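You operate a simulated robot arm through the tools that you are given. There is no shell and no other tool. Be economical: measure what you need, move in short steps, check, and stop when the job is done.

You run a simulated two-armed robot. Do the job below in one go: nothing can be reset, and whatever is moved stays where it is left.

JOB
Grind half a turn of pepper into the saucer, then add one orange scoop of salt.
Fine: stand the pepper mill in the saucer and hold it while its head turns; mill and scoop go back. Set down upright: pepper mill.

The check looks at the end state, three seconds after you hand in, the way a careful person would. Anything else that was tipped, shoved, dropped, spilled or broken makes it a failure.

ROBOT AND FRAMES
Two 7-joint arms with two-finger parallel grippers on one trunk, on a base that drives. Base frame: it is fixed to the floor where the robot stands at the start and does not move with it; the origin is under the middle of the robot, x ahead of it, y to its left, z up. Readings come in mm, rad, newtons and seconds.
The left shoulder is at the start at [70, 133, 1276], the right one opposite. With the tool pointing down near the work surface each hand reaches from about 100 to 640 mm from the robot's upright axis, wherever it stands, measured 20 degrees to its own side. Places, roughly: dish [500, -100, 900]; pepper mill head [500, 100, 1100]. Payload 1.57 kg a hand.
The TCP of each hand is the grasp point between the finger pads, 30 mm short of the fingertips. In the tool frame z runs along the fingers and y along their closing line. The gripper opens to 80 mm. The fingers are 17 mm wide and 12 mm thick; the gripper's body (40 by 82 mm) begins 80 mm behind the TCP.
Orientation is that of the tool frame in the base frame, as [roll, pitch, yaw] about the fixed x, y, z axes, in that order (R = Rz(yaw) Ry(pitch) Rx(roll)). With the fingers straight down and closing along the base's y, the tool's x points along the base's -x, its y along +y and its z along -z.

CONTROLS
- The arms move only by the tool nudge_tool. It takes "left_steps", "right_steps" or both (then of equal length, played together; a hand with none holds still); each is a list that holds one entry, the list of rows, each a list of 6 numbers: the shift along the tool's x, y, z in units of 40 mm (1.0 is 40 mm), then the turn, a rotation vector about the tool's x, y, z in units of 4 degrees (1.0 is 4 degrees). In form: [[[dx, dy, dz, rx, ry, rz], ...]]. A call has 1 to 10 rows; each row shifts and turns the commanded pose from where the row before left it, along the tool's axes as they then stand. "left_gripper" and "right_gripper" are, for a hand that has rows, the closure, from 0 (fully open) to 1 (shut), set as the call begins (left out, the last holds). A call with a number of a shift or a turn outside -1 to 1 is refused whole. A row lasts 0.2 s, in which the tool goes at most 50 mm and 0.15 rad; a call with a longer step from one row to the next is refused whole, and so is a gripper value outside its range. A pose out of reach is approached as far as the arm can. The call stops where the force on the tool passes 40 N (or 10 N more than at its start, if that is more) or the arm is blocked; 0.2 s more then pass. The fingers move at their own pace (about 153 mm/s each) and stop on an object; they squeeze with about 37 N. The grip force told is the motor's: it shows also when the fingers shut on nothing. Time passes only in rows, and 0.2 s behind the last, so rows that do not move let the fingers close. The reply holds the time, the measured pose of the TCP, the force on the tool along the base axes, the opening and the grip force, in the units named above and with some noise, with the torque about the TCP (base axes, N m) and any sound that the robot's microphone picked up, and new pictures: "show" is both (left out), scene, wrist or none (wrist: the cameras of the hands that moved).
- Cameras (640 x 400 px; columns grow to the right, rows downward): "scene" is now at [130.3, -34.6, 1503.3]; the picture's right is [-0.39, -0.92, 0.00], its down [-0.54, 0.23, -0.81] and it looks along [0.74, -0.32, -0.59] (base axes); focal length 232 px, centre (320, 200). "left" rides on the left gripper at [72, 7, -122] in its tool frame; the picture's right is [-0.09, 1.00, 0.00], its down [-0.84, -0.08, -0.54] and it looks along [-0.54, -0.05, 0.84] (tool axes); focal length 238 px, centre (320, 200). "right" rides on the right gripper at [72, -7, -122] in its tool frame; the picture's right is [0.09, 1.00, 0.00], its down [-0.84, 0.08, -0.54] and it looks along [-0.54, 0.05, 0.84] (tool axes); focal length 238 px, centre (320, 200). There is no depth. A picture from a camera that has moved, and an enlarged one, comes with that camera's place and axes in the base frame and with its lens.
- lift_body(by): slides the trunk up (or, below 0, down) by that many mm; the arms and the scene camera ride with it, the base frame stays. It gives what a move gives, with no picture.
- base_move(legs): drives the robot by 1 to 6 legs, each [ahead, left, turn to the left] in mm, mm and rad, along the robot's own axes; the way and the turn of a leg run together, so that a leg with both is an arc; at most 1500 mm and 3.142 rad a leg. The arms and the cameras ride along, it lands a little off, and it stops where it bumps. It gives what a move gives, and a new picture of the scene camera.
- pan_tilt(pan, tilt): turns the head with the scene camera to pan (to the left, within 1.501 rad either way) and tilt (down, from -0.506 to 1.204), counted from straight ahead of the robot. It gives what a move gives, and a new picture of the scene camera.
- inspect(camera, box): a new picture of the part [left, top, right, bottom] of that camera's present view, enlarged. It takes no simulated time.
- sign_off(): hands the job in; it is judged then, once.

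Work in short steps. Places have to be worked out from the pictures, the camera data and where the tool is seen: move nearer, look again, correct. Check each grasp and each placing, and mend what went wrong. You have 120 turns and 260 pictures in all, those below and enlarged ones among them. Open the grippers and draw the arms clear of the work before you hand the job in, unless the task says otherwise; then end with one line.

The tools are called after "Emit:" as a command line: name --argument value ..., lists and objects as JSON in quotes. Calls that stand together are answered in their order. nudge_tool: Moves the arms, as the interface text tells. Its arguments: {"type":"object","properties":{"left_steps":{"type":"array"},"left_gripper":{"type":"number"},"right_steps":{"type":"array"},"right_gripper":{"type":"number"},"show":{"type":"string","enum":["both","scene","wrist","none"]}},"required":[]} The other tools are called the same way: lift_body (by) slides the trunk up or down; base_move (legs) drives the base; pan_tilt (pan, tilt) turns the head that bears the scene camera; inspect (camera, box) takes an enlarged picture of a part of a camera's view; sign_off () hands the job in.

At the start:

```text
time_s: 0.0
left_tool_pos: [389.4, -6.2, 1366.4]
left_tool_rot: [3.14, -0.001, 3.141]
left_wrist_force: [-1.5, -1.2, -0.4]
left_ft_torque: [0.0, 0.0, 0.0]
left_opening: 79.7
left_finger_force: 0.1
right_tool_pos: [350.8, -386.8, 1341.3]
right_tool_rot: [3.141, 0.0, -3.14]
right_wrist_force: [-0.6, 0.3, -0.4]
right_ft_torque: [-0.01, 0.01, 0.02]
right_opening: 80.0
right_finger_force: 0.0
trunk travel left (down, up): [-850.0, 90.0]
robot x, y, heading: [0.3, 1.0, 0.005]
head pan, tilt: [-0.403, 0.63]
```

scene: 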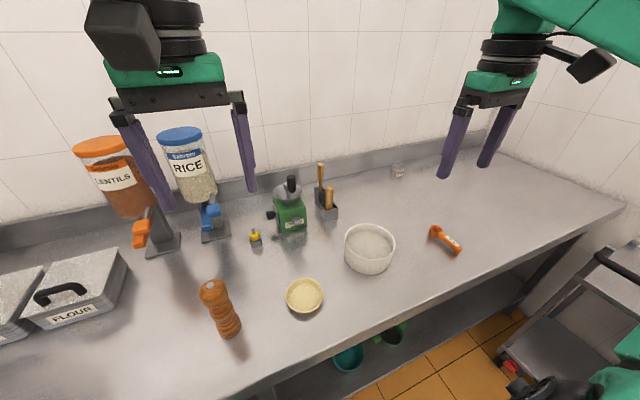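
right: 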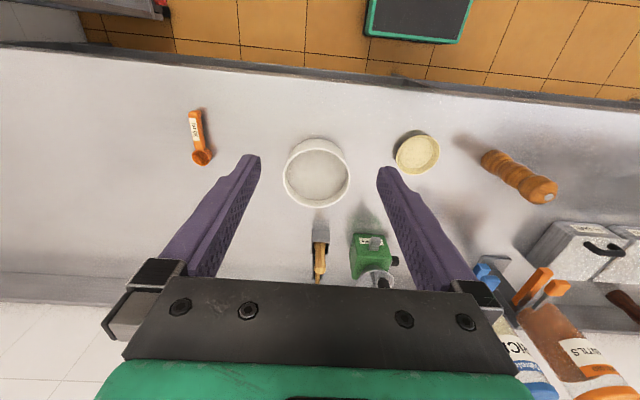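
left: 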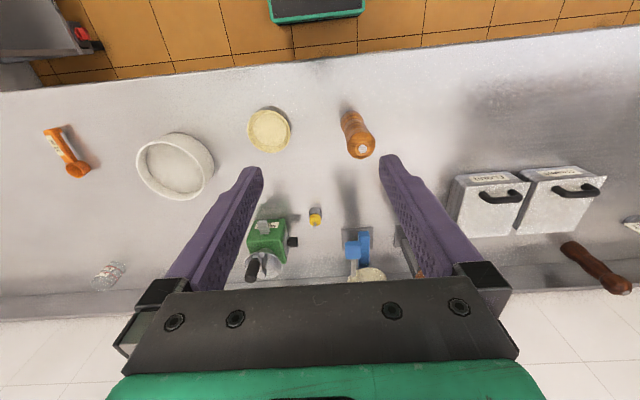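

I start by enlarging the key parts of the scene to identify the saucer, salt, scoop and mill.

Emit:
inspect --camera "scene" --box '[180, 240, 340, 340]'

Emit:
inspect --camera "scene" --box '[320, 200, 480, 300]'

Emit:
inspect --camera "scene" --box '[220, 140, 420, 265]'

Emit:
inspect --camera "right" --box '[160, 80, 360, 205]'

```text
4.00 times, centred on (260, 290) of scene
camera zoom: at [130.3, -34.6, 1503.3], right [-0.39, -0.92, 0.0], down [-0.54, 0.23, -0.81], along [0.74, -0.32, -0.59], focal length 929 px, centre (560, -160)
```

zoom: 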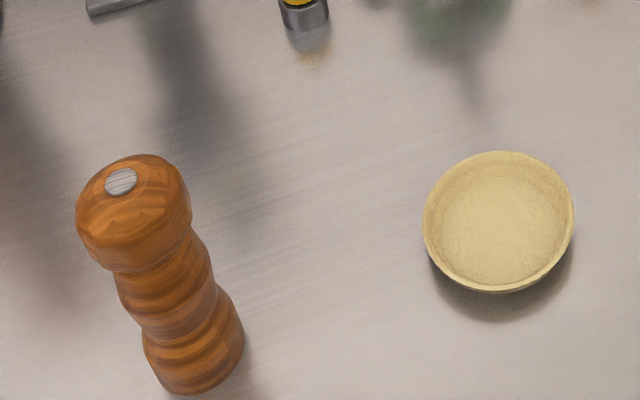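

```text
4.00 times, centred on (400, 250) of scene
camera zoom: at [130.3, -34.6, 1503.3], right [-0.39, -0.92, 0.0], down [-0.54, 0.23, -0.81], along [0.74, -0.32, -0.59], focal length 929 px, centre (0, 0)
```

zoom: 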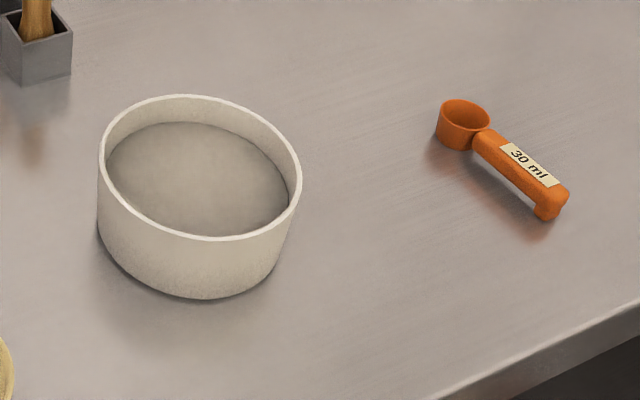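

```text
3.20 times, centred on (320, 202) of scene
camera zoom: at [130.3, -34.6, 1503.3], right [-0.39, -0.92, 0.0], down [-0.54, 0.23, -0.81], along [0.74, -0.32, -0.59], focal length 743 px, centre (320, 192)
```

zoom: 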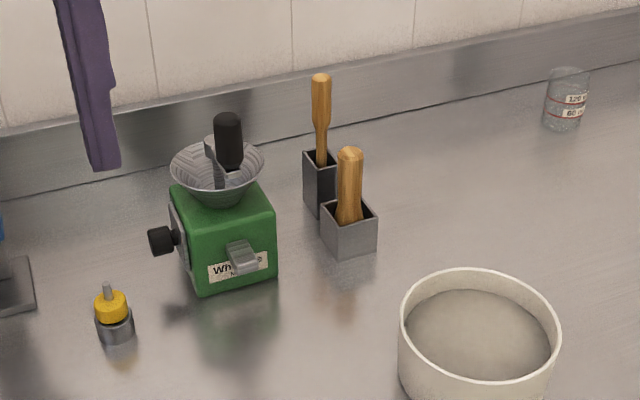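

```text
3.20 times, centred on (260, 142) of right
camera zoom: at [278.8, -393.6, 1463.4], right [-0.09, 1.0, 0.0], down [0.84, 0.08, 0.54], along [0.54, 0.05, -0.84], focal length 763 px, centre (512, 384)
```

zoom: 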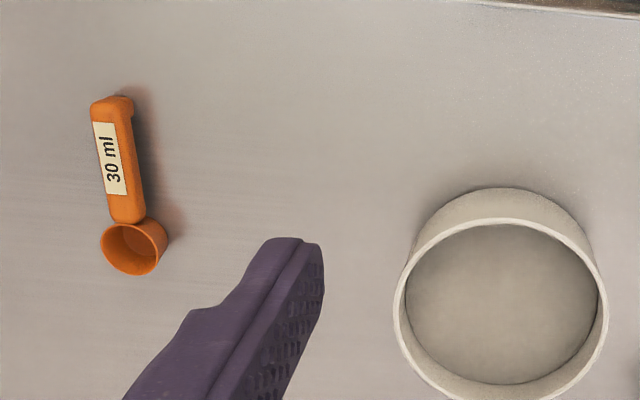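

The yellow dish looks like the saucer; I need to find where the salt is labelled, so I look round with the head.

Emit:
pan_tilt --pan 0.6 --tilt 0.6

Emit:
pan_tilt --pan -1.2 --tilt 0.6

```text
time_s: 1.3
left_tool_pos: [389.8, -6.0, 1367.8]
left_tool_rot: [-3.142, 0.001, -3.141]
left_wrist_force: [0.0, -0.1, 0.2]
left_ft_torque: [-0.02, 0.02, -0.01]
left_opening: 79.8
left_finger_force: 0.0
right_tool_pos: [350.8, -386.5, 1341.4]
right_tool_rot: [-3.141, 0.001, 3.14]
right_wrist_force: [-0.3, 0.1, 0.0]
right_ft_torque: [-0.03, 0.02, 0.02]
right_opening: 79.9
right_finger_force: 0.0
trunk travel left (down, up): [-850.0, 90.0]
robot x, y, heading: [0.7, 1.8, 0.003]
head pan, tilt: [0.6, 0.6]
camera scene: at [122.9, 49.6, 1505.9], right [0.56, -0.83, 0.0], down [-0.47, -0.32, -0.83], along [0.68, 0.47, -0.56], focal length 232 px, centre (320, 200)
```

scene: 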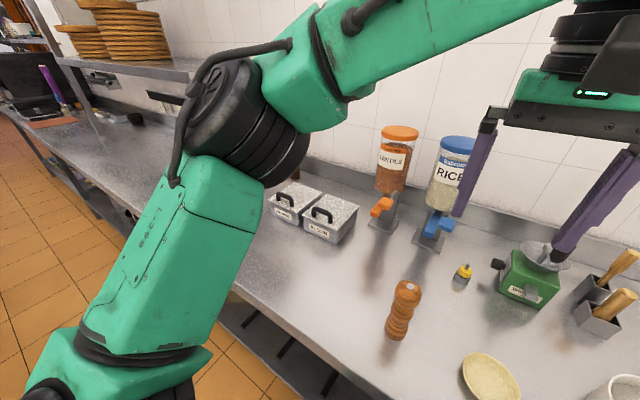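

```text
time_s: 3.1
left_tool_pos: [388.7, -6.8, 1367.0]
left_tool_rot: [-3.14, 0.001, 3.141]
left_wrist_force: [0.0, -0.6, 0.5]
left_ft_torque: [0.02, -0.02, -0.01]
left_opening: 80.1
left_finger_force: 0.0
right_tool_pos: [350.3, -385.7, 1340.0]
right_tool_rot: [-3.141, 0.0, 3.141]
right_wrist_force: [0.1, -1.1, -0.2]
right_ft_torque: [0.0, 0.01, 0.01]
right_opening: 79.8
right_finger_force: 0.0
trunk travel left (down, up): [-850.0, 90.0]
robot x, y, heading: [1.2, 0.6, 0.003]
head pan, tilt: [-1.201, 0.6]
camera scene: at [81.9, -82.6, 1505.9], right [-0.93, -0.36, 0.0], down [-0.2, 0.53, -0.82], along [0.3, -0.77, -0.57], focal length 232 px, centre (320, 200)
```

scene: 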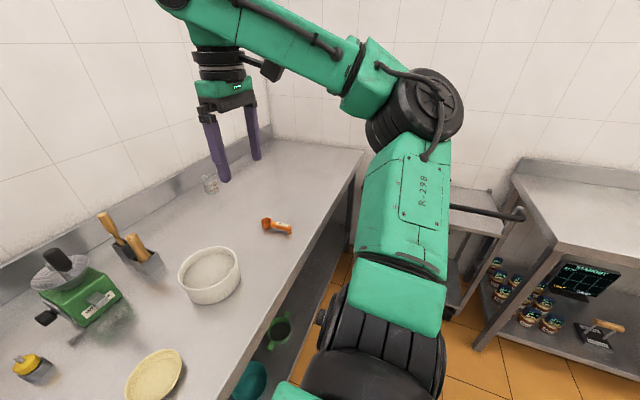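

Two lidded bins sit at the left; I read both labels.

Emit:
inspect --camera "left" --box '[440, 150, 640, 275]'

Emit:
inspect --camera "left" --box '[120, 90, 400, 265]'

```text
3.20 times, centred on (540, 212) of left
camera zoom: at [318.1, -1.0, 1487.8], right [0.09, 1.0, 0.0], down [0.84, -0.08, 0.54], along [0.54, -0.05, -0.84], focal length 763 px, centre (-384, 160)
```

zoom: 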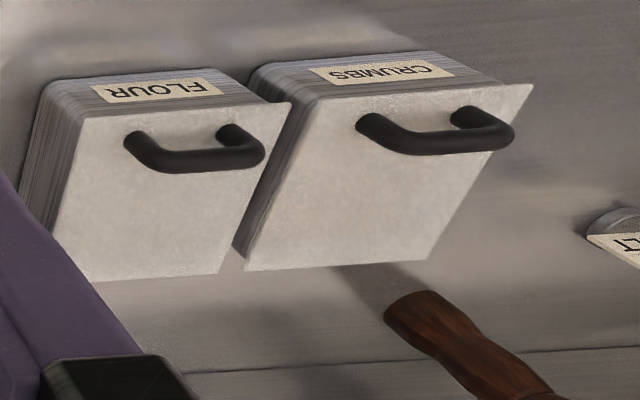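

```text
2.29 times, centred on (260, 178) of left
camera zoom: at [318.1, -1.0, 1487.8], right [0.09, 1.0, 0.0], down [0.84, -0.08, 0.54], along [0.54, -0.05, -0.84], focal length 545 px, centre (457, 251)
```

zoom: 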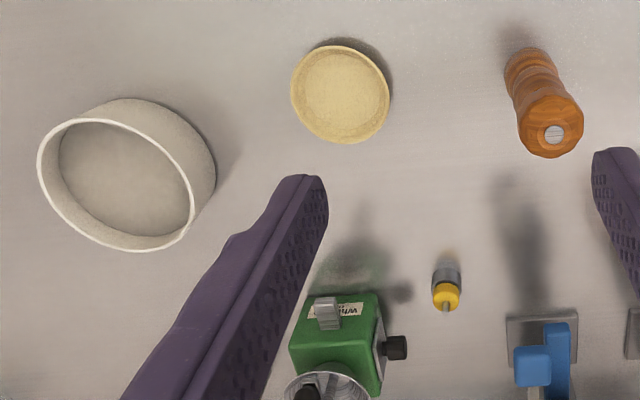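

Salt is a labelled tub far left (~[830,870]); the saucer is near [480,-141] and the mill near [468,60], about 195 tall. First I orient the left hand to point horizontally toward -y with its camera up (120° about tool (1,1,-1)).

Emit:
nudge_tool --left_steps '[[[0, 0, 0, 1, 1, -1], [0, 0, 0, 1, 1, -1], [0, 0, 0, 1, 1, -1], [0, 0, 0, 1, 1, -1], [0, 0, 0, 1, 1, -1], [0, 0, 0, 1, 1, -1], [0, 0, 0, 1, 1, -1], [0, 0, 0, 1, 1, -1], [0, 0, 0, 1, 1, -1]]]' --left_gripper 0 --show "none"

Emit:
nudge_tool --left_steps '[[[0, 0, 0, 1, 1, -1], [0, 0, 0, 1, 1, -1], [0, 0, 0, 1, 1, -1], [0, 0, 0, 1, 1, -1], [0, 0, 0, 1, 1, -1], [0, 0, 0, 1, 1, -1], [0, 0, 0, 1, 1, -1], [0, 0, 0, 1, 1, -1], [0, 0, 0, 0.32, 0.32, -0.32]]]' --show "none"

Emit:
pan_tilt --pan 0.1 --tilt 0.7

```text
time_s: 5.1
left_tool_pos: [389.1, -7.1, 1368.1]
left_tool_rot: [-2.663, -0.765, -2.663]
left_wrist_force: [-0.5, 0.4, -0.6]
left_ft_torque: [-0.02, -0.02, -0.01]
left_opening: 79.9
left_finger_force: 0.0
right_tool_pos: [350.3, -385.8, 1342.8]
right_tool_rot: [3.141, 0.001, 3.14]
right_wrist_force: [-0.2, -0.4, -0.5]
right_ft_torque: [0.03, -0.02, 0.0]
right_opening: 80.2
right_finger_force: 0.0
trunk travel left (down, up): [-850.0, 90.0]
robot x, y, heading: [0.1, -0.5, 0.002]
head pan, tilt: [-1.201, 0.6]
```

```text
time_s: 7.1
left_tool_pos: [389.6, -7.0, 1367.2]
left_tool_rot: [0.819, -1.568, 0.755]
left_wrist_force: [-0.1, -0.9, 0.3]
left_ft_torque: [-0.01, -0.01, 0.02]
left_opening: 80.0
left_finger_force: 0.1
right_tool_pos: [351.0, -387.1, 1340.3]
right_tool_rot: [3.14, 0.001, 3.14]
right_wrist_force: [0.5, 0.3, -0.5]
right_ft_torque: [-0.04, 0.01, -0.01]
right_opening: 80.1
right_finger_force: 0.1
trunk travel left (down, up): [-850.0, 90.0]
robot x, y, heading: [-0.2, -0.1, -0.001]
head pan, tilt: [-1.201, 0.6]
```

```text
time_s: 8.5
left_tool_pos: [389.3, -6.8, 1366.1]
left_tool_rot: [0.178, -1.57, 1.393]
left_wrist_force: [-0.1, 0.7, 0.6]
left_ft_torque: [0.0, 0.0, 0.01]
left_opening: 80.0
left_finger_force: 0.0
right_tool_pos: [352.0, -387.2, 1342.7]
right_tool_rot: [3.141, -0.001, 3.14]
right_wrist_force: [-0.6, -0.3, 0.0]
right_ft_torque: [0.02, 0.0, 0.02]
right_opening: 80.0
right_finger_force: 0.0
trunk travel left (down, up): [-850.0, 90.0]
robot x, y, heading: [5.0, -1.9, -0.0]
head pan, tilt: [0.099, 0.7]
camera scene: at [134.5, 8.2, 1497.3], right [0.1, -1.0, 0.0], down [-0.64, -0.06, -0.76], along [0.76, 0.08, -0.64], focal length 232 px, centre (320, 200)
```

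scene: 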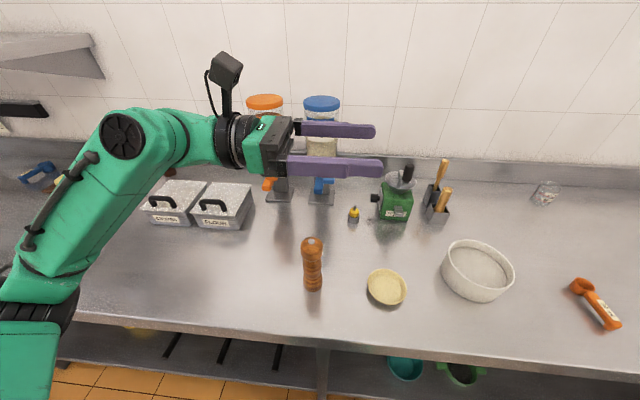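

Orientation is right (x up, y=-X, z=-Y). Now move the left hand left of the mill and lower it partly.

Emit:
nudge_tool --left_steps '[[[-0.7, -0.195, -0.52, 0, 0, 0], [-0.7, -0.195, -0.52, 0, 0, 0], [-0.7, -0.195, -0.52, 0, 0, 0], [-0.7, -0.195, -0.52, 0, 0, 0], [-0.7, -0.195, -0.52, 0, 0, 0], [-0.7, -0.195, -0.52, 0, 0, 0], [-0.7, -0.195, -0.52, 0, 0, 0], [-0.7, -0.195, -0.52, 0, 0, 0], [-0.7, -0.195, -0.52, 0, 0, 0], [-0.7, -0.195, -0.52, 0, 0, 0]]]' --show "both"

```text
time_s: 10.7
left_tool_pos: [466.8, 202.5, 1086.4]
left_tool_rot: [1.902, -1.57, -0.33]
left_wrist_force: [0.1, -0.6, 0.0]
left_ft_torque: [-0.01, 0.05, -0.01]
left_opening: 80.0
left_finger_force: 0.2
right_tool_pos: [351.8, -386.1, 1340.4]
right_tool_rot: [-3.141, -0.004, -3.14]
right_wrist_force: [1.4, -0.5, -0.7]
right_ft_torque: [-0.01, 0.01, -0.01]
right_opening: 80.0
right_finger_force: 0.1
trunk travel left (down, up): [-850.0, 90.0]
robot x, y, heading: [3.4, -1.1, -0.0]
head pan, tilt: [0.099, 0.7]
camera scene: at [135.5, 8.9, 1497.2], right [0.1, -0.99, 0.0], down [-0.64, -0.06, -0.76], along [0.76, 0.08, -0.64], focal length 232 px, centre (320, 200)
camera left: at [461.4, 323.4, 1157.3], right [-1.0, 0.0, -0.09], down [0.08, 0.54, -0.84], along [0.05, -0.84, -0.54], focal length 238 px, centre (320, 200)
```

scene: 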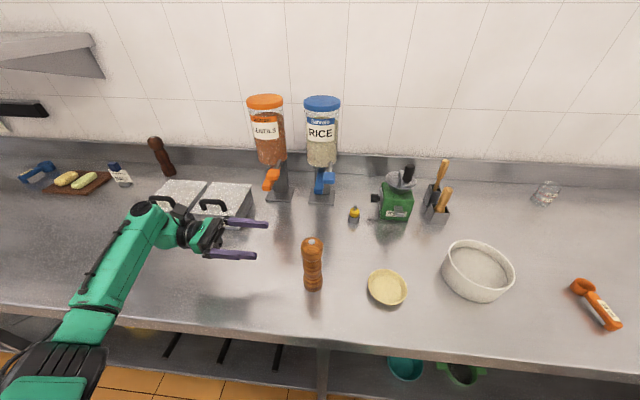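
left: 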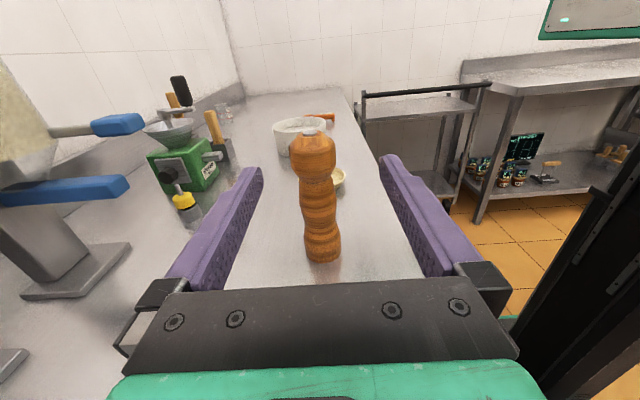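

The mill lines up between the fingers. I enlarge the far-left objects and the mill in the wrist view.

Emit:
inspect --camera "scene" --box '[10, 125, 190, 237]'

Emit:
inspect --camera "left" --box '[240, 110, 400, 270]'

Emit:
inspect --camera "scene" --box '[240, 150, 520, 325]'

```text
3.56 times, centred on (100, 181) of scene
camera zoom: at [135.5, 8.9, 1497.2], right [0.1, -0.99, 0.0], down [-0.64, -0.06, -0.76], along [0.76, 0.08, -0.64], focal length 826 px, centre (1102, 268)
```

zoom: 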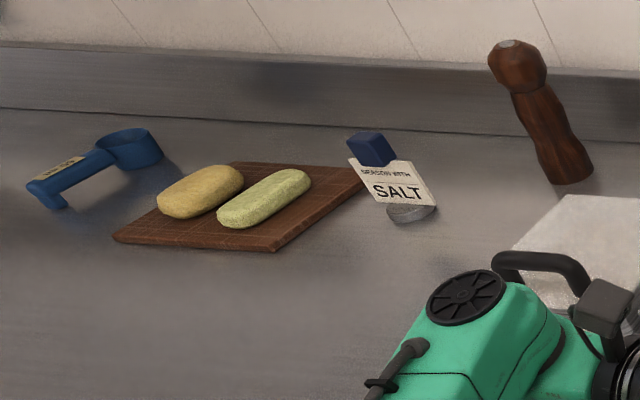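

```text
2.50 times, centred on (320, 190) of left
camera zoom: at [461.4, 323.4, 1157.3], right [-1.0, 0.0, -0.09], down [0.08, 0.54, -0.84], along [0.05, -0.84, -0.54], focal length 596 px, centre (320, 225)
```

zoom: 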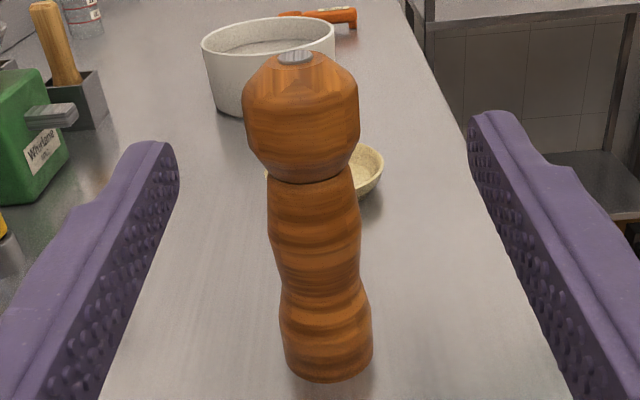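

```text
2.29 times, centred on (380, 238) of scene
camera zoom: at [135.5, 8.9, 1497.2], right [0.1, -0.99, 0.0], down [-0.64, -0.06, -0.76], along [0.76, 0.08, -0.64], focal length 531 px, centre (183, 114)
```

zoom: 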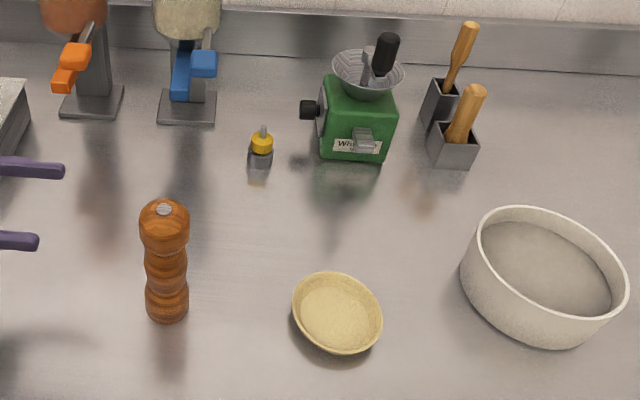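

The mill stands at about [480,62], top ≈1078, neck ≈1028, waist ≈965. I descend to z≈968, correct x, and advance most of the way.

Emit:
nudge_tool --left_steps '[[[-0.98, -0.11, 0, 0, 0, 0], [-0.98, -0.11, 0, 0, 0, 0], [-0.98, -0.11, 0, 0, 0, 0], [0, 0, 0.8, 0, 0, 0], [0, 0, 0.8, 0, 0, 0], [0, 0, 0.7, 0, 0, 0]]]' --show "both"

```text
time_s: 12.1
left_tool_pos: [479.0, 106.4, 978.8]
left_tool_rot: [2.625, -1.569, -1.054]
left_wrist_force: [0.8, 0.1, -0.2]
left_ft_torque: [-0.03, 0.0, 0.01]
left_opening: 79.7
left_finger_force: 0.0
left hand out of reach, approached as far as the arm can: row 3
right_tool_pos: [352.4, -388.0, 1342.1]
right_tool_rot: [3.141, 0.002, 3.141]
right_wrist_force: [-1.2, 0.0, 0.0]
right_ft_torque: [-0.01, 0.02, 0.0]
right_opening: 80.0
right_finger_force: 0.0
trunk travel left (down, up): [-850.0, 90.0]
robot x, y, heading: [3.7, 4.7, 0.002]
head pan, tilt: [0.099, 0.7]
camera scene: at [135.3, 7.2, 1497.2], right [0.1, -1.0, 0.0], down [-0.64, -0.06, -0.76], along [0.76, 0.08, -0.64], focal length 232 px, centre (320, 200)
camera left: at [472.9, 227.1, 1048.8], right [-1.0, 0.0, -0.09], down [0.08, 0.54, -0.84], along [0.05, -0.84, -0.54], focal length 238 px, centre (320, 200)
```

scene: 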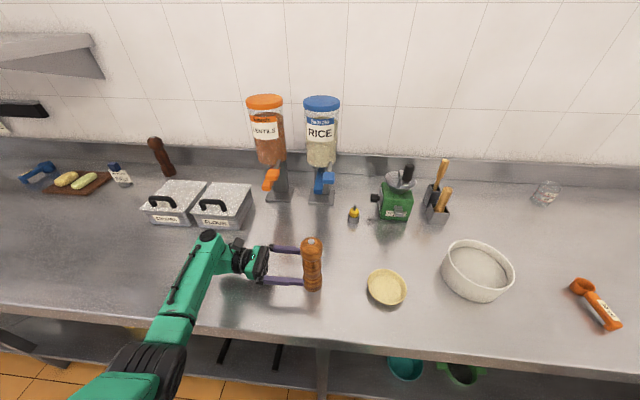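
left: 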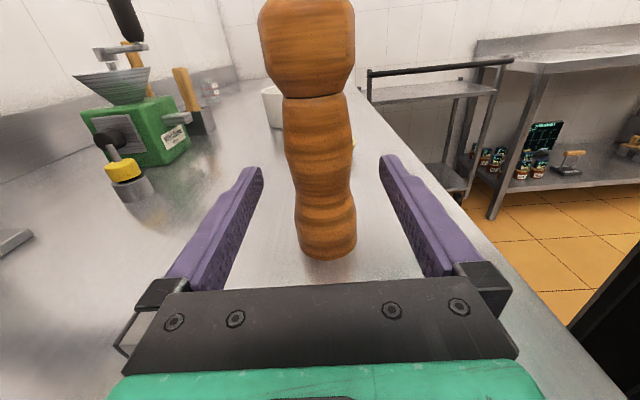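

Left hand is centred on the mill but z is 979 (reach limit). I lower the trunk 14 mm to bring the fingers to the waist.

Emit:
lift_body --by -14

Emit:
nudge_tool --left_steps '[[[0, 0, 0.55, 0, 0, 0], [0, 0, 0.55, 0, 0, 0]]]' --show "both"

```text
time_s: 12.8
left_tool_pos: [479.2, 106.8, 963.5]
left_tool_rot: [2.2, -1.57, -0.629]
left_wrist_force: [-0.4, 0.9, 0.0]
left_ft_torque: [0.01, 0.01, -0.03]
left_opening: 80.1
left_finger_force: 0.1
right_tool_pos: [351.3, -387.9, 1327.5]
right_tool_rot: [-3.141, -0.001, -3.141]
right_wrist_force: [0.0, -0.7, -0.2]
right_ft_torque: [0.0, -0.02, 0.0]
right_opening: 80.1
right_finger_force: 0.1
trunk travel left (down, up): [-836.0, 104.0]
robot x, y, heading: [-1.4, -1.3, -0.001]
head pan, tilt: [0.099, 0.7]
```

```text
time_s: 13.4
left_tool_pos: [478.9, 60.9, 964.0]
left_tool_rot: [-2.933, -1.569, -1.778]
left_wrist_force: [0.2, -0.6, 0.5]
left_ft_torque: [-0.01, 0.02, 0.0]
left_opening: 79.8
left_finger_force: 0.0
right_tool_pos: [351.3, -387.1, 1327.0]
right_tool_rot: [3.139, 0.0, -3.141]
right_wrist_force: [0.3, -0.2, -0.2]
right_ft_torque: [-0.01, -0.01, 0.01]
right_opening: 80.1
right_finger_force: 0.0
trunk travel left (down, up): [-836.0, 104.0]
robot x, y, heading: [-0.7, -3.8, -0.001]
head pan, tilt: [0.099, 0.7]
camera scene: at [134.5, 7.0, 1483.3], right [0.1, -1.0, 0.0], down [-0.64, -0.06, -0.76], along [0.76, 0.08, -0.64], focal length 232 px, centre (320, 200)
camera left: at [472.3, 181.7, 1034.8], right [-1.0, 0.0, -0.09], down [0.08, 0.54, -0.84], along [0.05, -0.84, -0.54], focal length 238 px, centre (320, 200)
```

scene: 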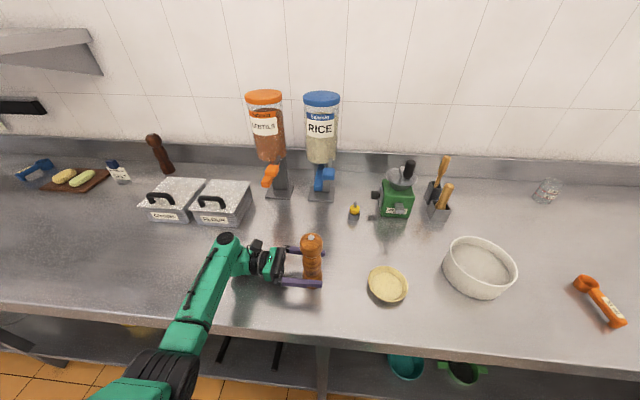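
left: 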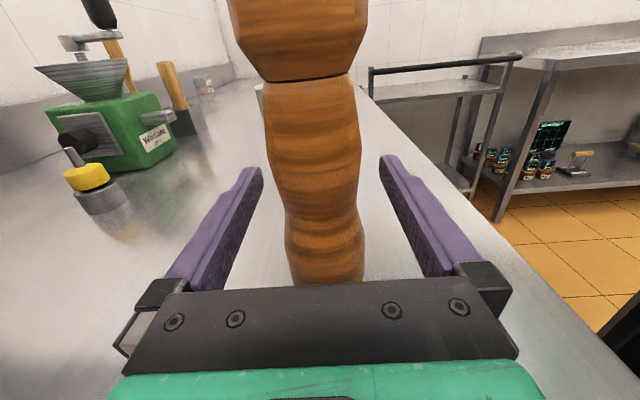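

Mill is between the pads. I close the left gripper.

Emit:
nudge_tool --left_steps '[[[0, 0, 0, 0, 0, 0], [0, 0, 0, 0, 0, 0], [0, 0, 0, 0, 0, 0]]]' --left_gripper 1 --show "both"

```text
time_s: 14.2
left_tool_pos: [478.1, 62.4, 964.2]
left_tool_rot: [-2.147, -1.57, -2.569]
left_wrist_force: [0.1, 0.6, 1.9]
left_ft_torque: [0.07, 0.11, -0.01]
left_opening: 47.4
left_finger_force: 37.1
right_tool_pos: [351.3, -387.5, 1327.5]
right_tool_rot: [3.142, 0.0, 3.141]
right_wrist_force: [-0.1, -0.4, 0.0]
right_ft_torque: [-0.01, 0.02, 0.03]
right_opening: 80.0
right_finger_force: 0.0
trunk travel left (down, up): [-836.0, 104.0]
robot x, y, heading: [0.8, -2.4, 0.0]
head pan, tilt: [0.099, 0.7]
camera scene: at [134.3, 8.4, 1483.3], right [0.1, -1.0, 0.0], down [-0.64, -0.06, -0.76], along [0.76, 0.08, -0.64], focal length 232 px, centre (320, 200)
camera left: at [472.1, 182.7, 1034.6], right [-1.0, 0.0, -0.09], down [0.08, 0.54, -0.84], along [0.05, -0.84, -0.54], focal length 238 px, centre (320, 200)
```

scene: 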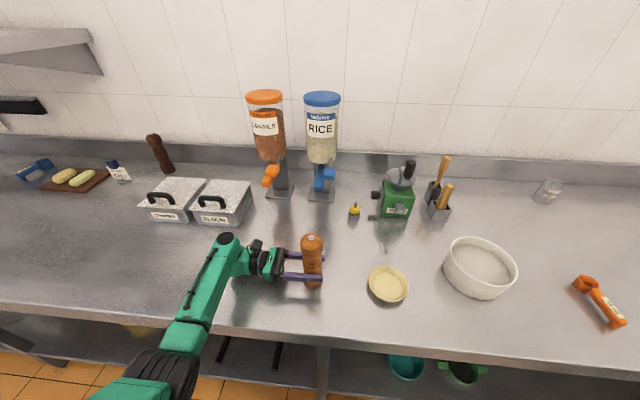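
left: 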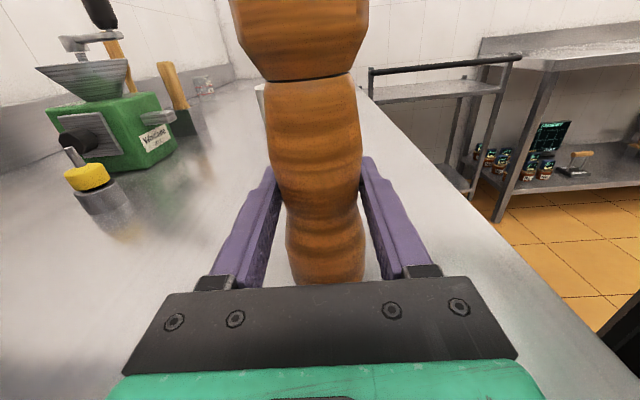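

Gripped at opening 47 (home TCP [478.5,61.5,964]). I lift 40 mm and carry 190 mm toward the saucer, then measure.

Emit:
nudge_tool --left_steps '[[[0.5, 0, 0, 0, 0, 0], [0.5, 0, 0, 0, 0, 0], [0, 0, 0.8, 0, 0, 0], [0, 0, 0.8, 0, 0, 0], [0, 0, 0.8, 0, 0, 0], [0, 0, 0.8, 0, 0, 0], [0, 0, 0.8, 0, 0, 0], [0, 0, 0.75, 0, 0, 0]]]' --show "wrist"

Emit:
inspect --camera "scene" --box '[320, 220, 440, 320]'

Emit:
inspect --camera "right" --box '[320, 80, 580, 240]'

```text
time_s: 16.0
left_tool_pos: [478.2, -126.1, 1003.8]
left_tool_rot: [2.91, -1.569, -1.342]
left_wrist_force: [0.8, -0.5, -3.4]
left_ft_torque: [0.01, 0.02, 0.03]
left_opening: 47.4
left_finger_force: 37.0
right_tool_pos: [350.7, -388.6, 1327.3]
right_tool_rot: [3.14, -0.001, 3.141]
right_wrist_force: [0.3, -0.2, -0.1]
right_ft_torque: [0.0, -0.03, -0.01]
right_opening: 79.9
right_finger_force: 0.0
trunk travel left (down, up): [-836.0, 104.0]
robot x, y, heading: [0.2, -2.3, 0.0]
head pan, tilt: [0.099, 0.7]
camera left: at [472.4, -6.1, 1074.8], right [-1.0, 0.0, -0.09], down [0.08, 0.54, -0.84], along [0.05, -0.84, -0.54], focal length 238 px, centre (320, 200)
```

left: 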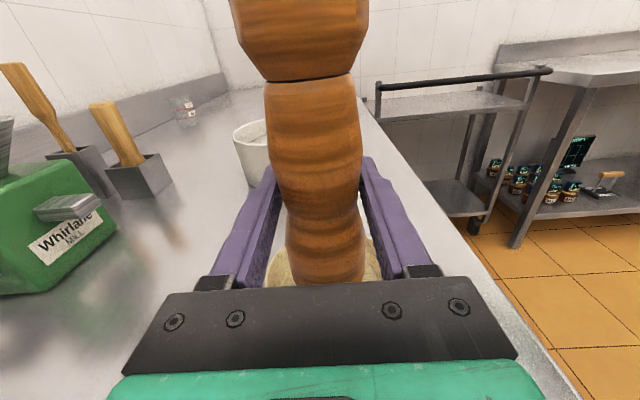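

```text
4.00 times, centred on (380, 270) of scene
camera zoom: at [135.2, 6.7, 1483.2], right [0.1, -1.0, 0.0], down [-0.64, -0.06, -0.76], along [0.76, 0.08, -0.64], focal length 929 px, centre (80, -80)
```

zoom: 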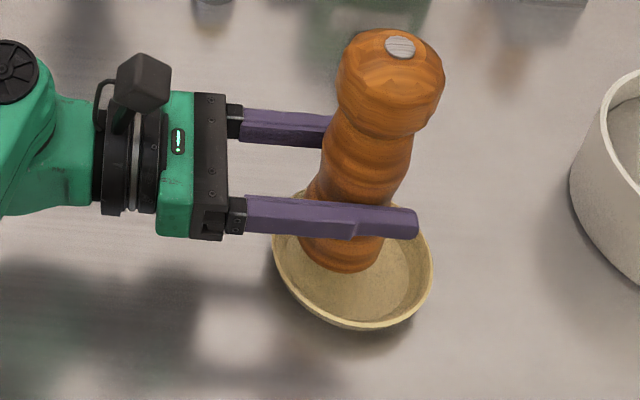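

```text
2.46 times, centred on (450, 160) of right
camera zoom: at [279.5, -395.2, 1448.8], right [-0.09, 1.0, 0.0], down [0.84, 0.08, 0.54], along [0.54, 0.05, -0.84], focal length 587 px, centre (0, 298)
```

zoom: 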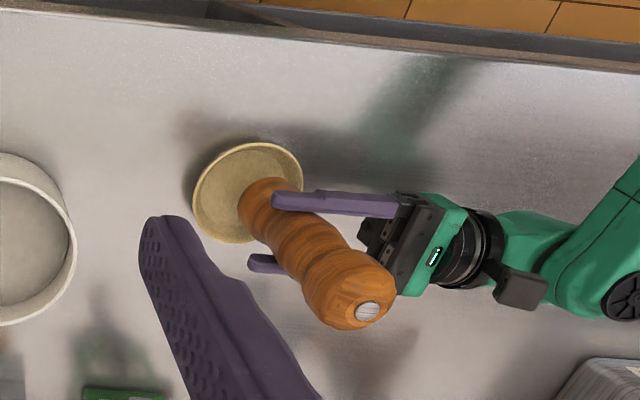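

The saucer's centre works out at ≈[476.5,-138] from both cameras and the mill axis at ≈[479,-126]. I shift over the centre and lower to just above the bottom.

Emit:
nudge_tool --left_steps '[[[0, 0.03, 0.3, 0, 0, 0], [-0.35, 0, 0, 0, 0, 0], [-0.35, 0, 0, 0, 0, 0]]]' --show "none"

Emit:
inspect --camera "scene" --box '[320, 220, 440, 320]'

Emit:
inspect --camera "right" --box '[380, 100, 510, 180]'

```text
time_s: 16.8
left_tool_pos: [478.8, -137.8, 975.5]
left_tool_rot: [-1.244, -1.57, 2.814]
left_wrist_force: [0.7, -1.2, -4.7]
left_ft_torque: [-0.02, 0.03, -0.01]
left_opening: 47.2
left_finger_force: 37.1
right_tool_pos: [351.8, -386.6, 1328.5]
right_tool_rot: [3.142, -0.003, -3.141]
right_wrist_force: [0.2, 0.4, 0.9]
right_ft_torque: [-0.03, -0.03, 0.01]
right_opening: 80.0
right_finger_force: 0.0
trunk travel left (down, up): [-836.0, 104.0]
robot x, y, heading: [-1.4, -0.0, -0.004]
head pan, tilt: [0.099, 0.7]
```

```text
4.00 times, centred on (380, 270) of scene
camera zoom: at [135.6, 8.5, 1483.2], right [0.1, -1.0, 0.0], down [-0.64, -0.06, -0.76], along [0.76, 0.08, -0.64], focal length 929 px, centre (80, -80)
```

zoom: 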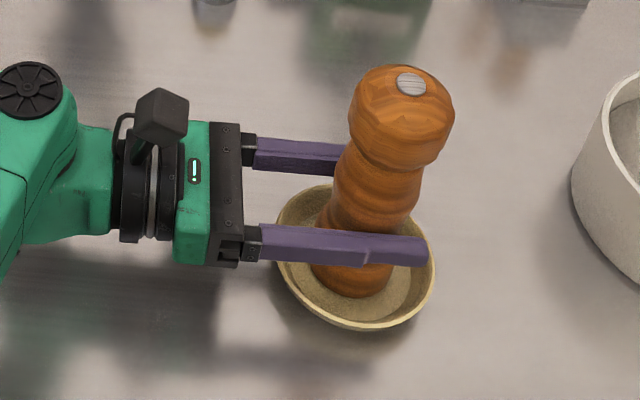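

```text
4.92 times, centred on (445, 140) of right
camera zoom: at [279.9, -393.3, 1449.3], right [-0.09, 1.0, 0.0], down [0.84, 0.08, 0.54], along [0.54, 0.05, -0.84], focal length 1173 px, centre (-295, 495)
```

zoom: 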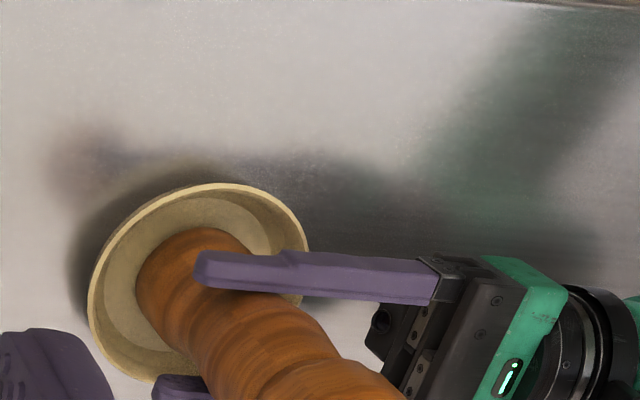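

Base looks centred over the saucer's floor. I lower by small steps and watch the vertical force.

Emit:
nudge_tool --left_steps '[[[-0.05, 0.05, 0.03, 0, 0, 0], [-0.05, 0, 0, 0, 0, 0]]]' --show "none"

Emit:
nudge_tool --left_steps '[[[-0.05, 0, 0, 0, 0, 0]]]' --show "none"

Emit:
nudge_tool --left_steps '[[[-0.05, 0, 0, 0, 0, 0]]]' --show "none"

```text
time_s: 17.4
left_tool_pos: [476.9, -138.4, 972.0]
left_tool_rot: [-1.521, -1.57, 3.093]
left_wrist_force: [0.7, -0.3, -3.6]
left_ft_torque: [-0.01, -0.03, -0.01]
left_opening: 47.6
left_finger_force: 36.8
right_tool_pos: [352.2, -387.5, 1326.5]
right_tool_rot: [-3.14, 0.0, -3.141]
right_wrist_force: [1.0, -0.3, -0.3]
right_ft_torque: [0.0, -0.03, 0.05]
right_opening: 80.3
right_finger_force: 0.0
trunk travel left (down, up): [-836.0, 104.0]
robot x, y, heading: [-2.2, 3.0, -0.005]
head pan, tilt: [0.099, 0.7]
```

```text
time_s: 17.8
left_tool_pos: [475.5, -139.5, 971.4]
left_tool_rot: [-0.411, -1.569, 1.982]
left_wrist_force: [0.6, 0.8, 2.1]
left_ft_torque: [0.13, -0.03, -0.01]
left_opening: 47.7
left_finger_force: 37.1
right_tool_pos: [351.8, -387.1, 1327.7]
right_tool_rot: [3.142, 0.0, -3.141]
right_wrist_force: [0.1, -0.3, 0.1]
right_ft_torque: [-0.03, 0.02, 0.02]
right_opening: 80.0
right_finger_force: 0.0
trunk travel left (down, up): [-836.0, 104.0]
robot x, y, heading: [-0.9, -0.6, 0.001]
head pan, tilt: [0.099, 0.7]
```

```text
time_s: 18.2
left_tool_pos: [476.8, -140.3, 970.5]
left_tool_rot: [-0.782, -1.566, 2.355]
left_wrist_force: [2.6, -0.4, 12.4]
left_ft_torque: [0.2, 0.18, 0.0]
left_opening: 47.5
left_finger_force: 36.8
right_tool_pos: [349.1, -387.0, 1328.1]
right_tool_rot: [-3.14, 0.003, -3.141]
right_wrist_force: [-0.6, -0.2, 0.5]
right_ft_torque: [0.0, 0.05, 0.05]
right_opening: 79.9
right_finger_force: 0.1
trunk travel left (down, up): [-836.0, 104.0]
robot x, y, heading: [-0.3, -0.9, 0.003]
head pan, tilt: [0.099, 0.7]
```

The mill now stands on the saucer floor (force +12 N). I ease off slightly and bring the right hand above the mill head, then pre-rotate it −90°.

Emit:
nudge_tool --right_steps '[[[-0.45, 0.883, 0.453, 0, 0, 0], [-0.45, 0.883, 0.453, 0, 0, 0], [-0.45, 0.883, 0.453, 0, 0, 0], [-0.45, 0.883, 0.453, 0, 0, 0], [-0.45, 0.883, 0.453, 0, 0, 0], [-0.45, 0.883, 0.453, 0, 0, 0], [-0.45, 0.883, 0.453, 0, 0, 0]]]' --left_steps '[[[0.03, 0, 0, 0, 0, 0], [0, 0, 0, 0, 0, 0], [0, 0, 0, 0, 0, 0], [0, 0, 0, 0, 0, 0], [0, 0, 0, 0, 0, 0], [0, 0, 0, 0, 0, 0], [0, 0, 0, 0, 0, 0]]]' --right_gripper 0 --left_gripper 1 --show "both"

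Emit:
nudge_tool --right_steps '[[[0, 0, 0, 0, 0, -1], [0, 0, 0, 0, 0, -1], [0, 0, 0, 0, 0, -1], [0, 0, 0, 0, 0, -1], [0, 0, 0, 0, 0, -1], [0, 0, 0, 0, 0, -1], [0, 0, 0, 0, 0, -1], [0, 0, 0, 0, 0, -1], [0, 0, 0, 0, 0, -1], [0, 0, 0, 0, 0, -1]]]' --show "none"

Emit:
nudge_tool --right_steps '[[[0, 0, 0, 0, 0, -1], [0, 0, 0, 0, 0, -1], [0, 0, 0, 0, 0, -1], [0, 0, 0, 0, 0, -1], [0, 0, 0, 0, 0, -1], [0, 0, 0, 0, 0, -1], [0, 0, 0, 0, 0, -1], [0, 0, 0, 0, 0, -1], [0, 0, 0, 0, 0, -1], [0, 0, 0, 0, 0, -1]]]' --show "both"

```text
time_s: 19.8
left_tool_pos: [474.7, -139.7, 969.7]
left_tool_rot: [-0.445, -1.57, 2.015]
left_wrist_force: [4.1, -3.2, 14.9]
left_ft_torque: [-0.09, -0.15, -0.14]
left_opening: 47.3
left_finger_force: 36.9
right_tool_pos: [477.1, -139.9, 1200.7]
right_tool_rot: [-3.141, 0.001, 3.142]
right_wrist_force: [-0.3, 0.6, -0.9]
right_ft_torque: [0.02, 0.01, 0.03]
right_opening: 80.2
right_finger_force: 0.0
trunk travel left (down, up): [-836.0, 104.0]
robot x, y, heading: [1.4, 0.9, 0.001]
head pan, tilt: [0.099, 0.7]
camera scene: at [133.9, 9.4, 1483.4], right [0.1, -1.0, 0.0], down [-0.64, -0.06, -0.77], along [0.76, 0.08, -0.64], focal length 232 px, centre (320, 200)
camera right: at [405.3, -146.9, 1322.9], right [-0.09, 1.0, 0.0], down [0.84, 0.08, 0.54], along [0.54, 0.05, -0.84], focal length 238 px, centre (320, 200)
camera left: at [469.2, -18.7, 1040.5], right [-1.0, 0.0, -0.09], down [0.08, 0.54, -0.84], along [0.05, -0.84, -0.54], focal length 238 px, centre (320, 200)
```

scene: 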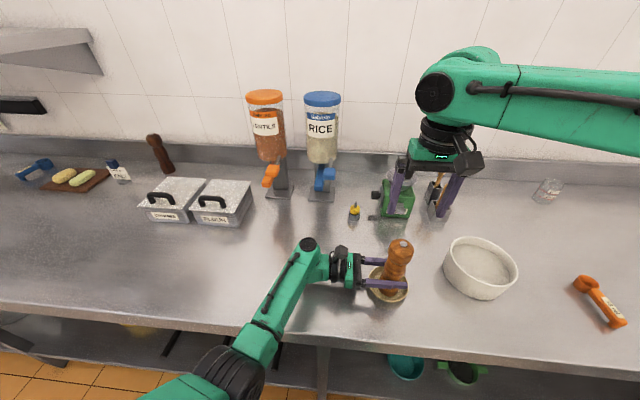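
right: 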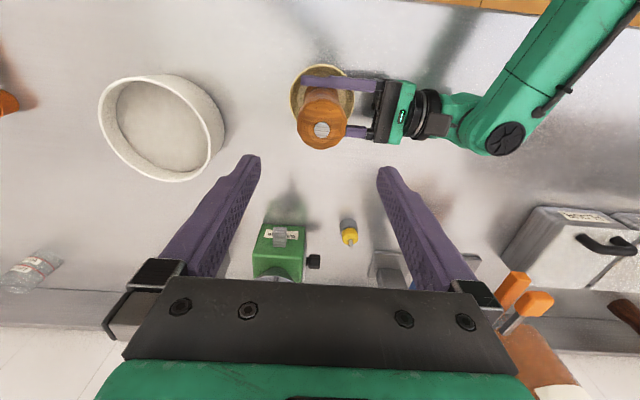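
left: 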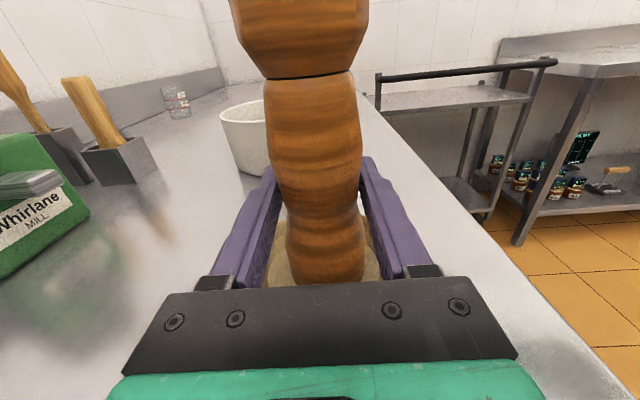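

```text
time_s: 22.0
left_tool_pos: [475.5, -138.8, 970.4]
left_tool_rot: [1.479, -1.57, 0.088]
left_wrist_force: [0.3, -0.8, 8.8]
left_ft_torque: [-0.02, 0.05, 0.0]
left_opening: 47.7
left_finger_force: 37.1
right_tool_pos: [476.1, -141.1, 1201.3]
right_tool_rot: [-3.141, 0.0, -2.441]
right_wrist_force: [-0.3, 0.0, -0.6]
right_ft_torque: [0.02, 0.01, 0.03]
right_opening: 80.0
right_finger_force: 0.0
trunk travel left (down, up): [-836.0, 104.0]
robot x, y, heading: [1.2, 0.5, 0.004]
head pan, tilt: [0.099, 0.7]
```

```text
time_s: 24.2
left_tool_pos: [476.3, -139.8, 969.2]
left_tool_rot: [-1.673, -1.57, -3.038]
left_wrist_force: [-2.2, 1.1, 3.6]
left_ft_torque: [0.0, 0.21, -0.01]
left_opening: 47.7
left_finger_force: 37.0
right_tool_pos: [474.9, -139.7, 1201.5]
right_tool_rot: [-3.139, -0.001, -1.744]
right_wrist_force: [-0.5, 0.1, -0.1]
right_ft_torque: [0.01, 0.02, 0.03]
right_opening: 79.7
right_finger_force: 0.1
trunk travel left (down, up): [-836.0, 104.0]
robot x, y, heading: [-0.7, 2.4, -0.002]
head pan, tilt: [0.099, 0.7]
camera scene: at [133.2, 8.6, 1483.4], right [0.1, -1.0, 0.0], down [-0.64, -0.06, -0.77], along [0.76, 0.08, -0.64], focal length 232 px, centre (320, 200)
camera right: at [469.4, -211.5, 1322.7], right [-1.0, 0.08, 0.0], down [0.07, 0.84, 0.54], along [0.04, 0.54, -0.84], focal length 238 px, centre (320, 200)
```

scene: 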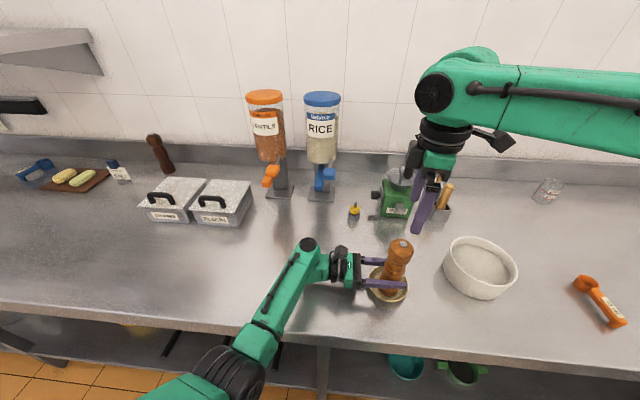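
right: 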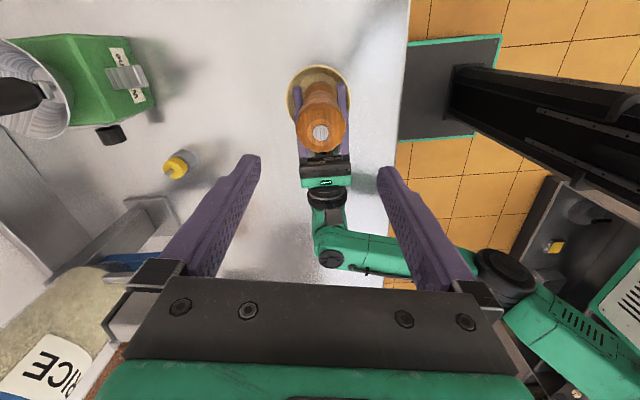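

Head cap is at ≈[474.5,-138.6], right under the right hand. I rotate a little further (−96° total) and descend around the head.

Emit:
nudge_tool --right_steps '[[[0, 0, 0, 0, 0, -1], [0, 0, 0, 0, 0, -1], [0, 0, 0, 0, 0, -1], [0, 0, 0, 0, 0, -1], [0, 0, 0.7, 0, 0, 0], [0, 0, 0.7, 0, 0, 0], [0, 0, 0.7, 0, 0, 0]]]' --show "both"

```text
time_s: 25.8
left_tool_pos: [475.5, -139.8, 969.4]
left_tool_rot: [-1.462, -1.571, 3.032]
left_wrist_force: [-2.1, -0.4, 2.2]
left_ft_torque: [0.02, 0.16, -0.04]
left_opening: 47.5
left_finger_force: 37.0
right_tool_pos: [475.5, -139.0, 1115.1]
right_tool_rot: [-3.14, 0.002, -1.465]
right_wrist_force: [-0.4, -0.4, -0.1]
right_ft_torque: [-0.01, 0.05, 0.03]
right_opening: 79.8
right_finger_force: 0.0
trunk travel left (down, up): [-836.0, 104.0]
robot x, y, heading: [-1.5, -0.4, 0.002]
head pan, tilt: [0.099, 0.7]
camera scene: at [133.7, 8.5, 1483.4], right [0.1, -1.0, 0.0], down [-0.64, -0.06, -0.77], along [0.76, 0.08, -0.64], focal length 232 px, centre (320, 200)
camera right: at [489.4, -209.6, 1237.6], right [-0.98, -0.2, 0.0], down [-0.17, 0.82, 0.54], along [-0.1, 0.53, -0.84], focal length 238 px, centre (320, 200)
```

scene: 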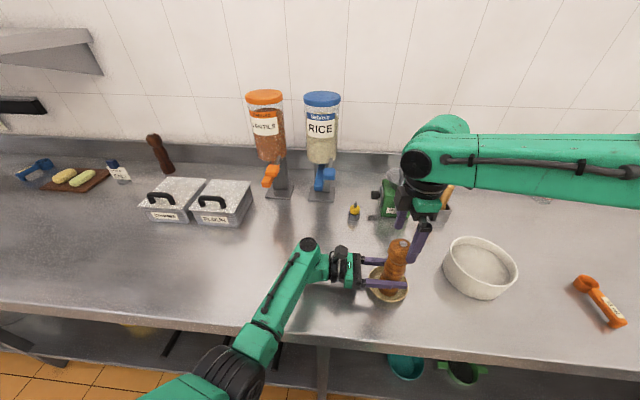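
right: 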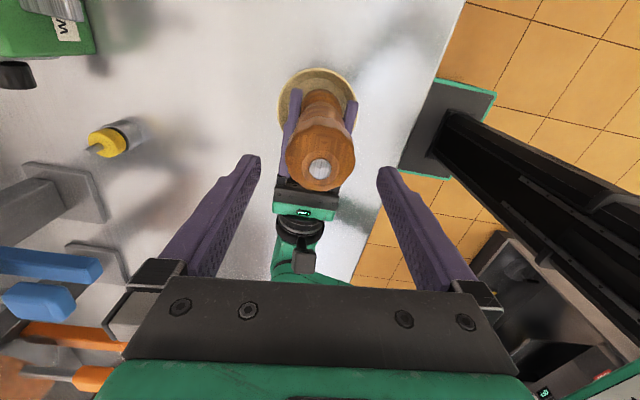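

Aligned. I descend to z≈1068 and take a reference picture before closing.

Emit:
nudge_tool --right_steps '[[[0, 0, 0.6, 0, 0, 0], [0, 0, 0.58, 0, 0, 0]]]' --show "wrist"

Emit:
inspect --camera "scene" --box '[350, 200, 470, 320]'

```text
time_s: 26.4
left_tool_pos: [474.7, -139.7, 969.6]
left_tool_rot: [1.591, -1.569, -0.021]
left_wrist_force: [-0.9, 0.5, 2.1]
left_ft_torque: [-0.04, 0.11, -0.05]
left_opening: 47.5
left_finger_force: 36.8
right_tool_pos: [476.2, -139.8, 1069.8]
right_tool_rot: [-3.141, 0.001, -1.466]
right_wrist_force: [-0.3, 0.1, 0.1]
right_ft_torque: [-0.03, 0.0, -0.01]
right_opening: 79.8
right_finger_force: 0.0
trunk travel left (down, up): [-836.0, 104.0]
robot x, y, heading: [-0.6, 3.7, 0.005]
head pan, tilt: [0.099, 0.7]
camera right: at [489.5, -210.4, 1190.5], right [-0.98, -0.2, 0.0], down [-0.16, 0.82, 0.54], along [-0.11, 0.53, -0.84], focal length 238 px, centre (320, 200)
```

right: 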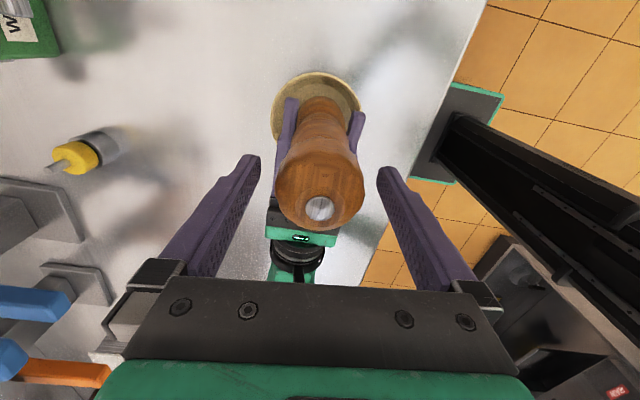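

```text
3.33 times, centred on (410, 260) of scene
camera zoom: at [133.8, 8.5, 1483.4], right [0.1, -1.0, 0.0], down [-0.64, -0.06, -0.77], along [0.76, 0.08, -0.64], focal length 774 px, centre (20, 0)
```

zoom: 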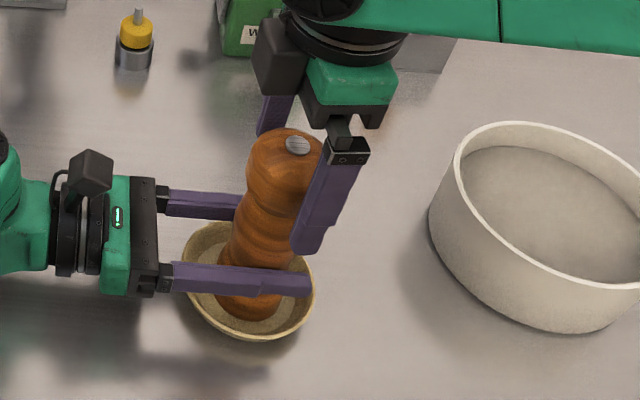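

Fingers straddle the head. I close the right gripper.

Emit:
nudge_tool --right_steps '[[[0, 0, 0, 0, 0, 0], [0, 0, 0, 0, 0, 0], [0, 0, 0, 0, 0, 0]]]' --right_gripper 1 --show "wrist"

Emit:
inspect --camera "scene" --box '[350, 200, 470, 320]'

```text
time_s: 27.2
left_tool_pos: [476.5, -140.1, 969.8]
left_tool_rot: [-3.048, -1.57, -1.663]
left_wrist_force: [-2.1, 0.6, 3.7]
left_ft_torque: [0.02, 0.51, 0.01]
left_opening: 47.6
left_finger_force: 37.6
right_tool_pos: [476.4, -139.4, 1068.3]
right_tool_rot: [3.14, 0.0, -1.468]
right_wrist_force: [-0.3, -0.6, 0.0]
right_ft_torque: [-0.01, -0.39, 0.0]
right_opening: 52.6
right_finger_force: 36.7
trunk travel left (down, up): [-836.0, 104.0]
robot x, y, heading: [0.7, -2.9, 0.001]
head pan, tilt: [0.099, 0.7]
camera right: at [489.7, -210.4, 1190.5], right [-0.98, -0.2, 0.0], down [-0.16, 0.82, 0.54], along [-0.11, 0.53, -0.84], focal length 238 px, centre (320, 200)
```

right: 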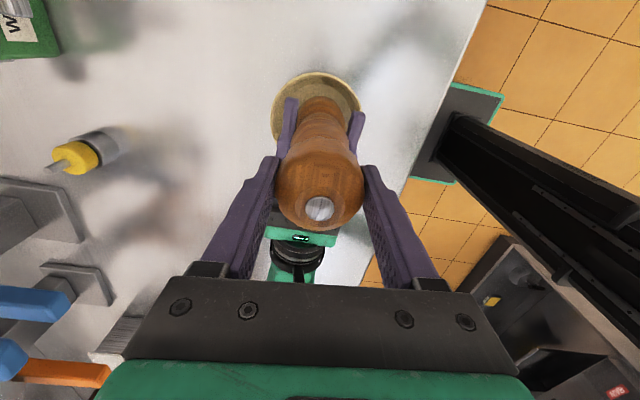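

```text
3.33 times, centred on (410, 260) of scene
camera zoom: at [133.9, 8.5, 1483.3], right [0.1, -1.0, 0.0], down [-0.64, -0.06, -0.77], along [0.76, 0.08, -0.64], focal length 774 px, centre (20, 0)
```

zoom: 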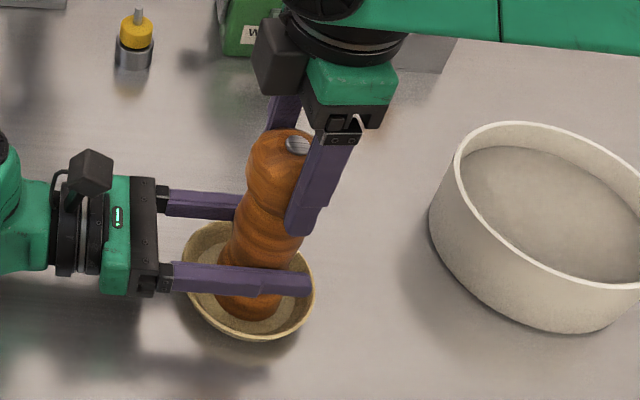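

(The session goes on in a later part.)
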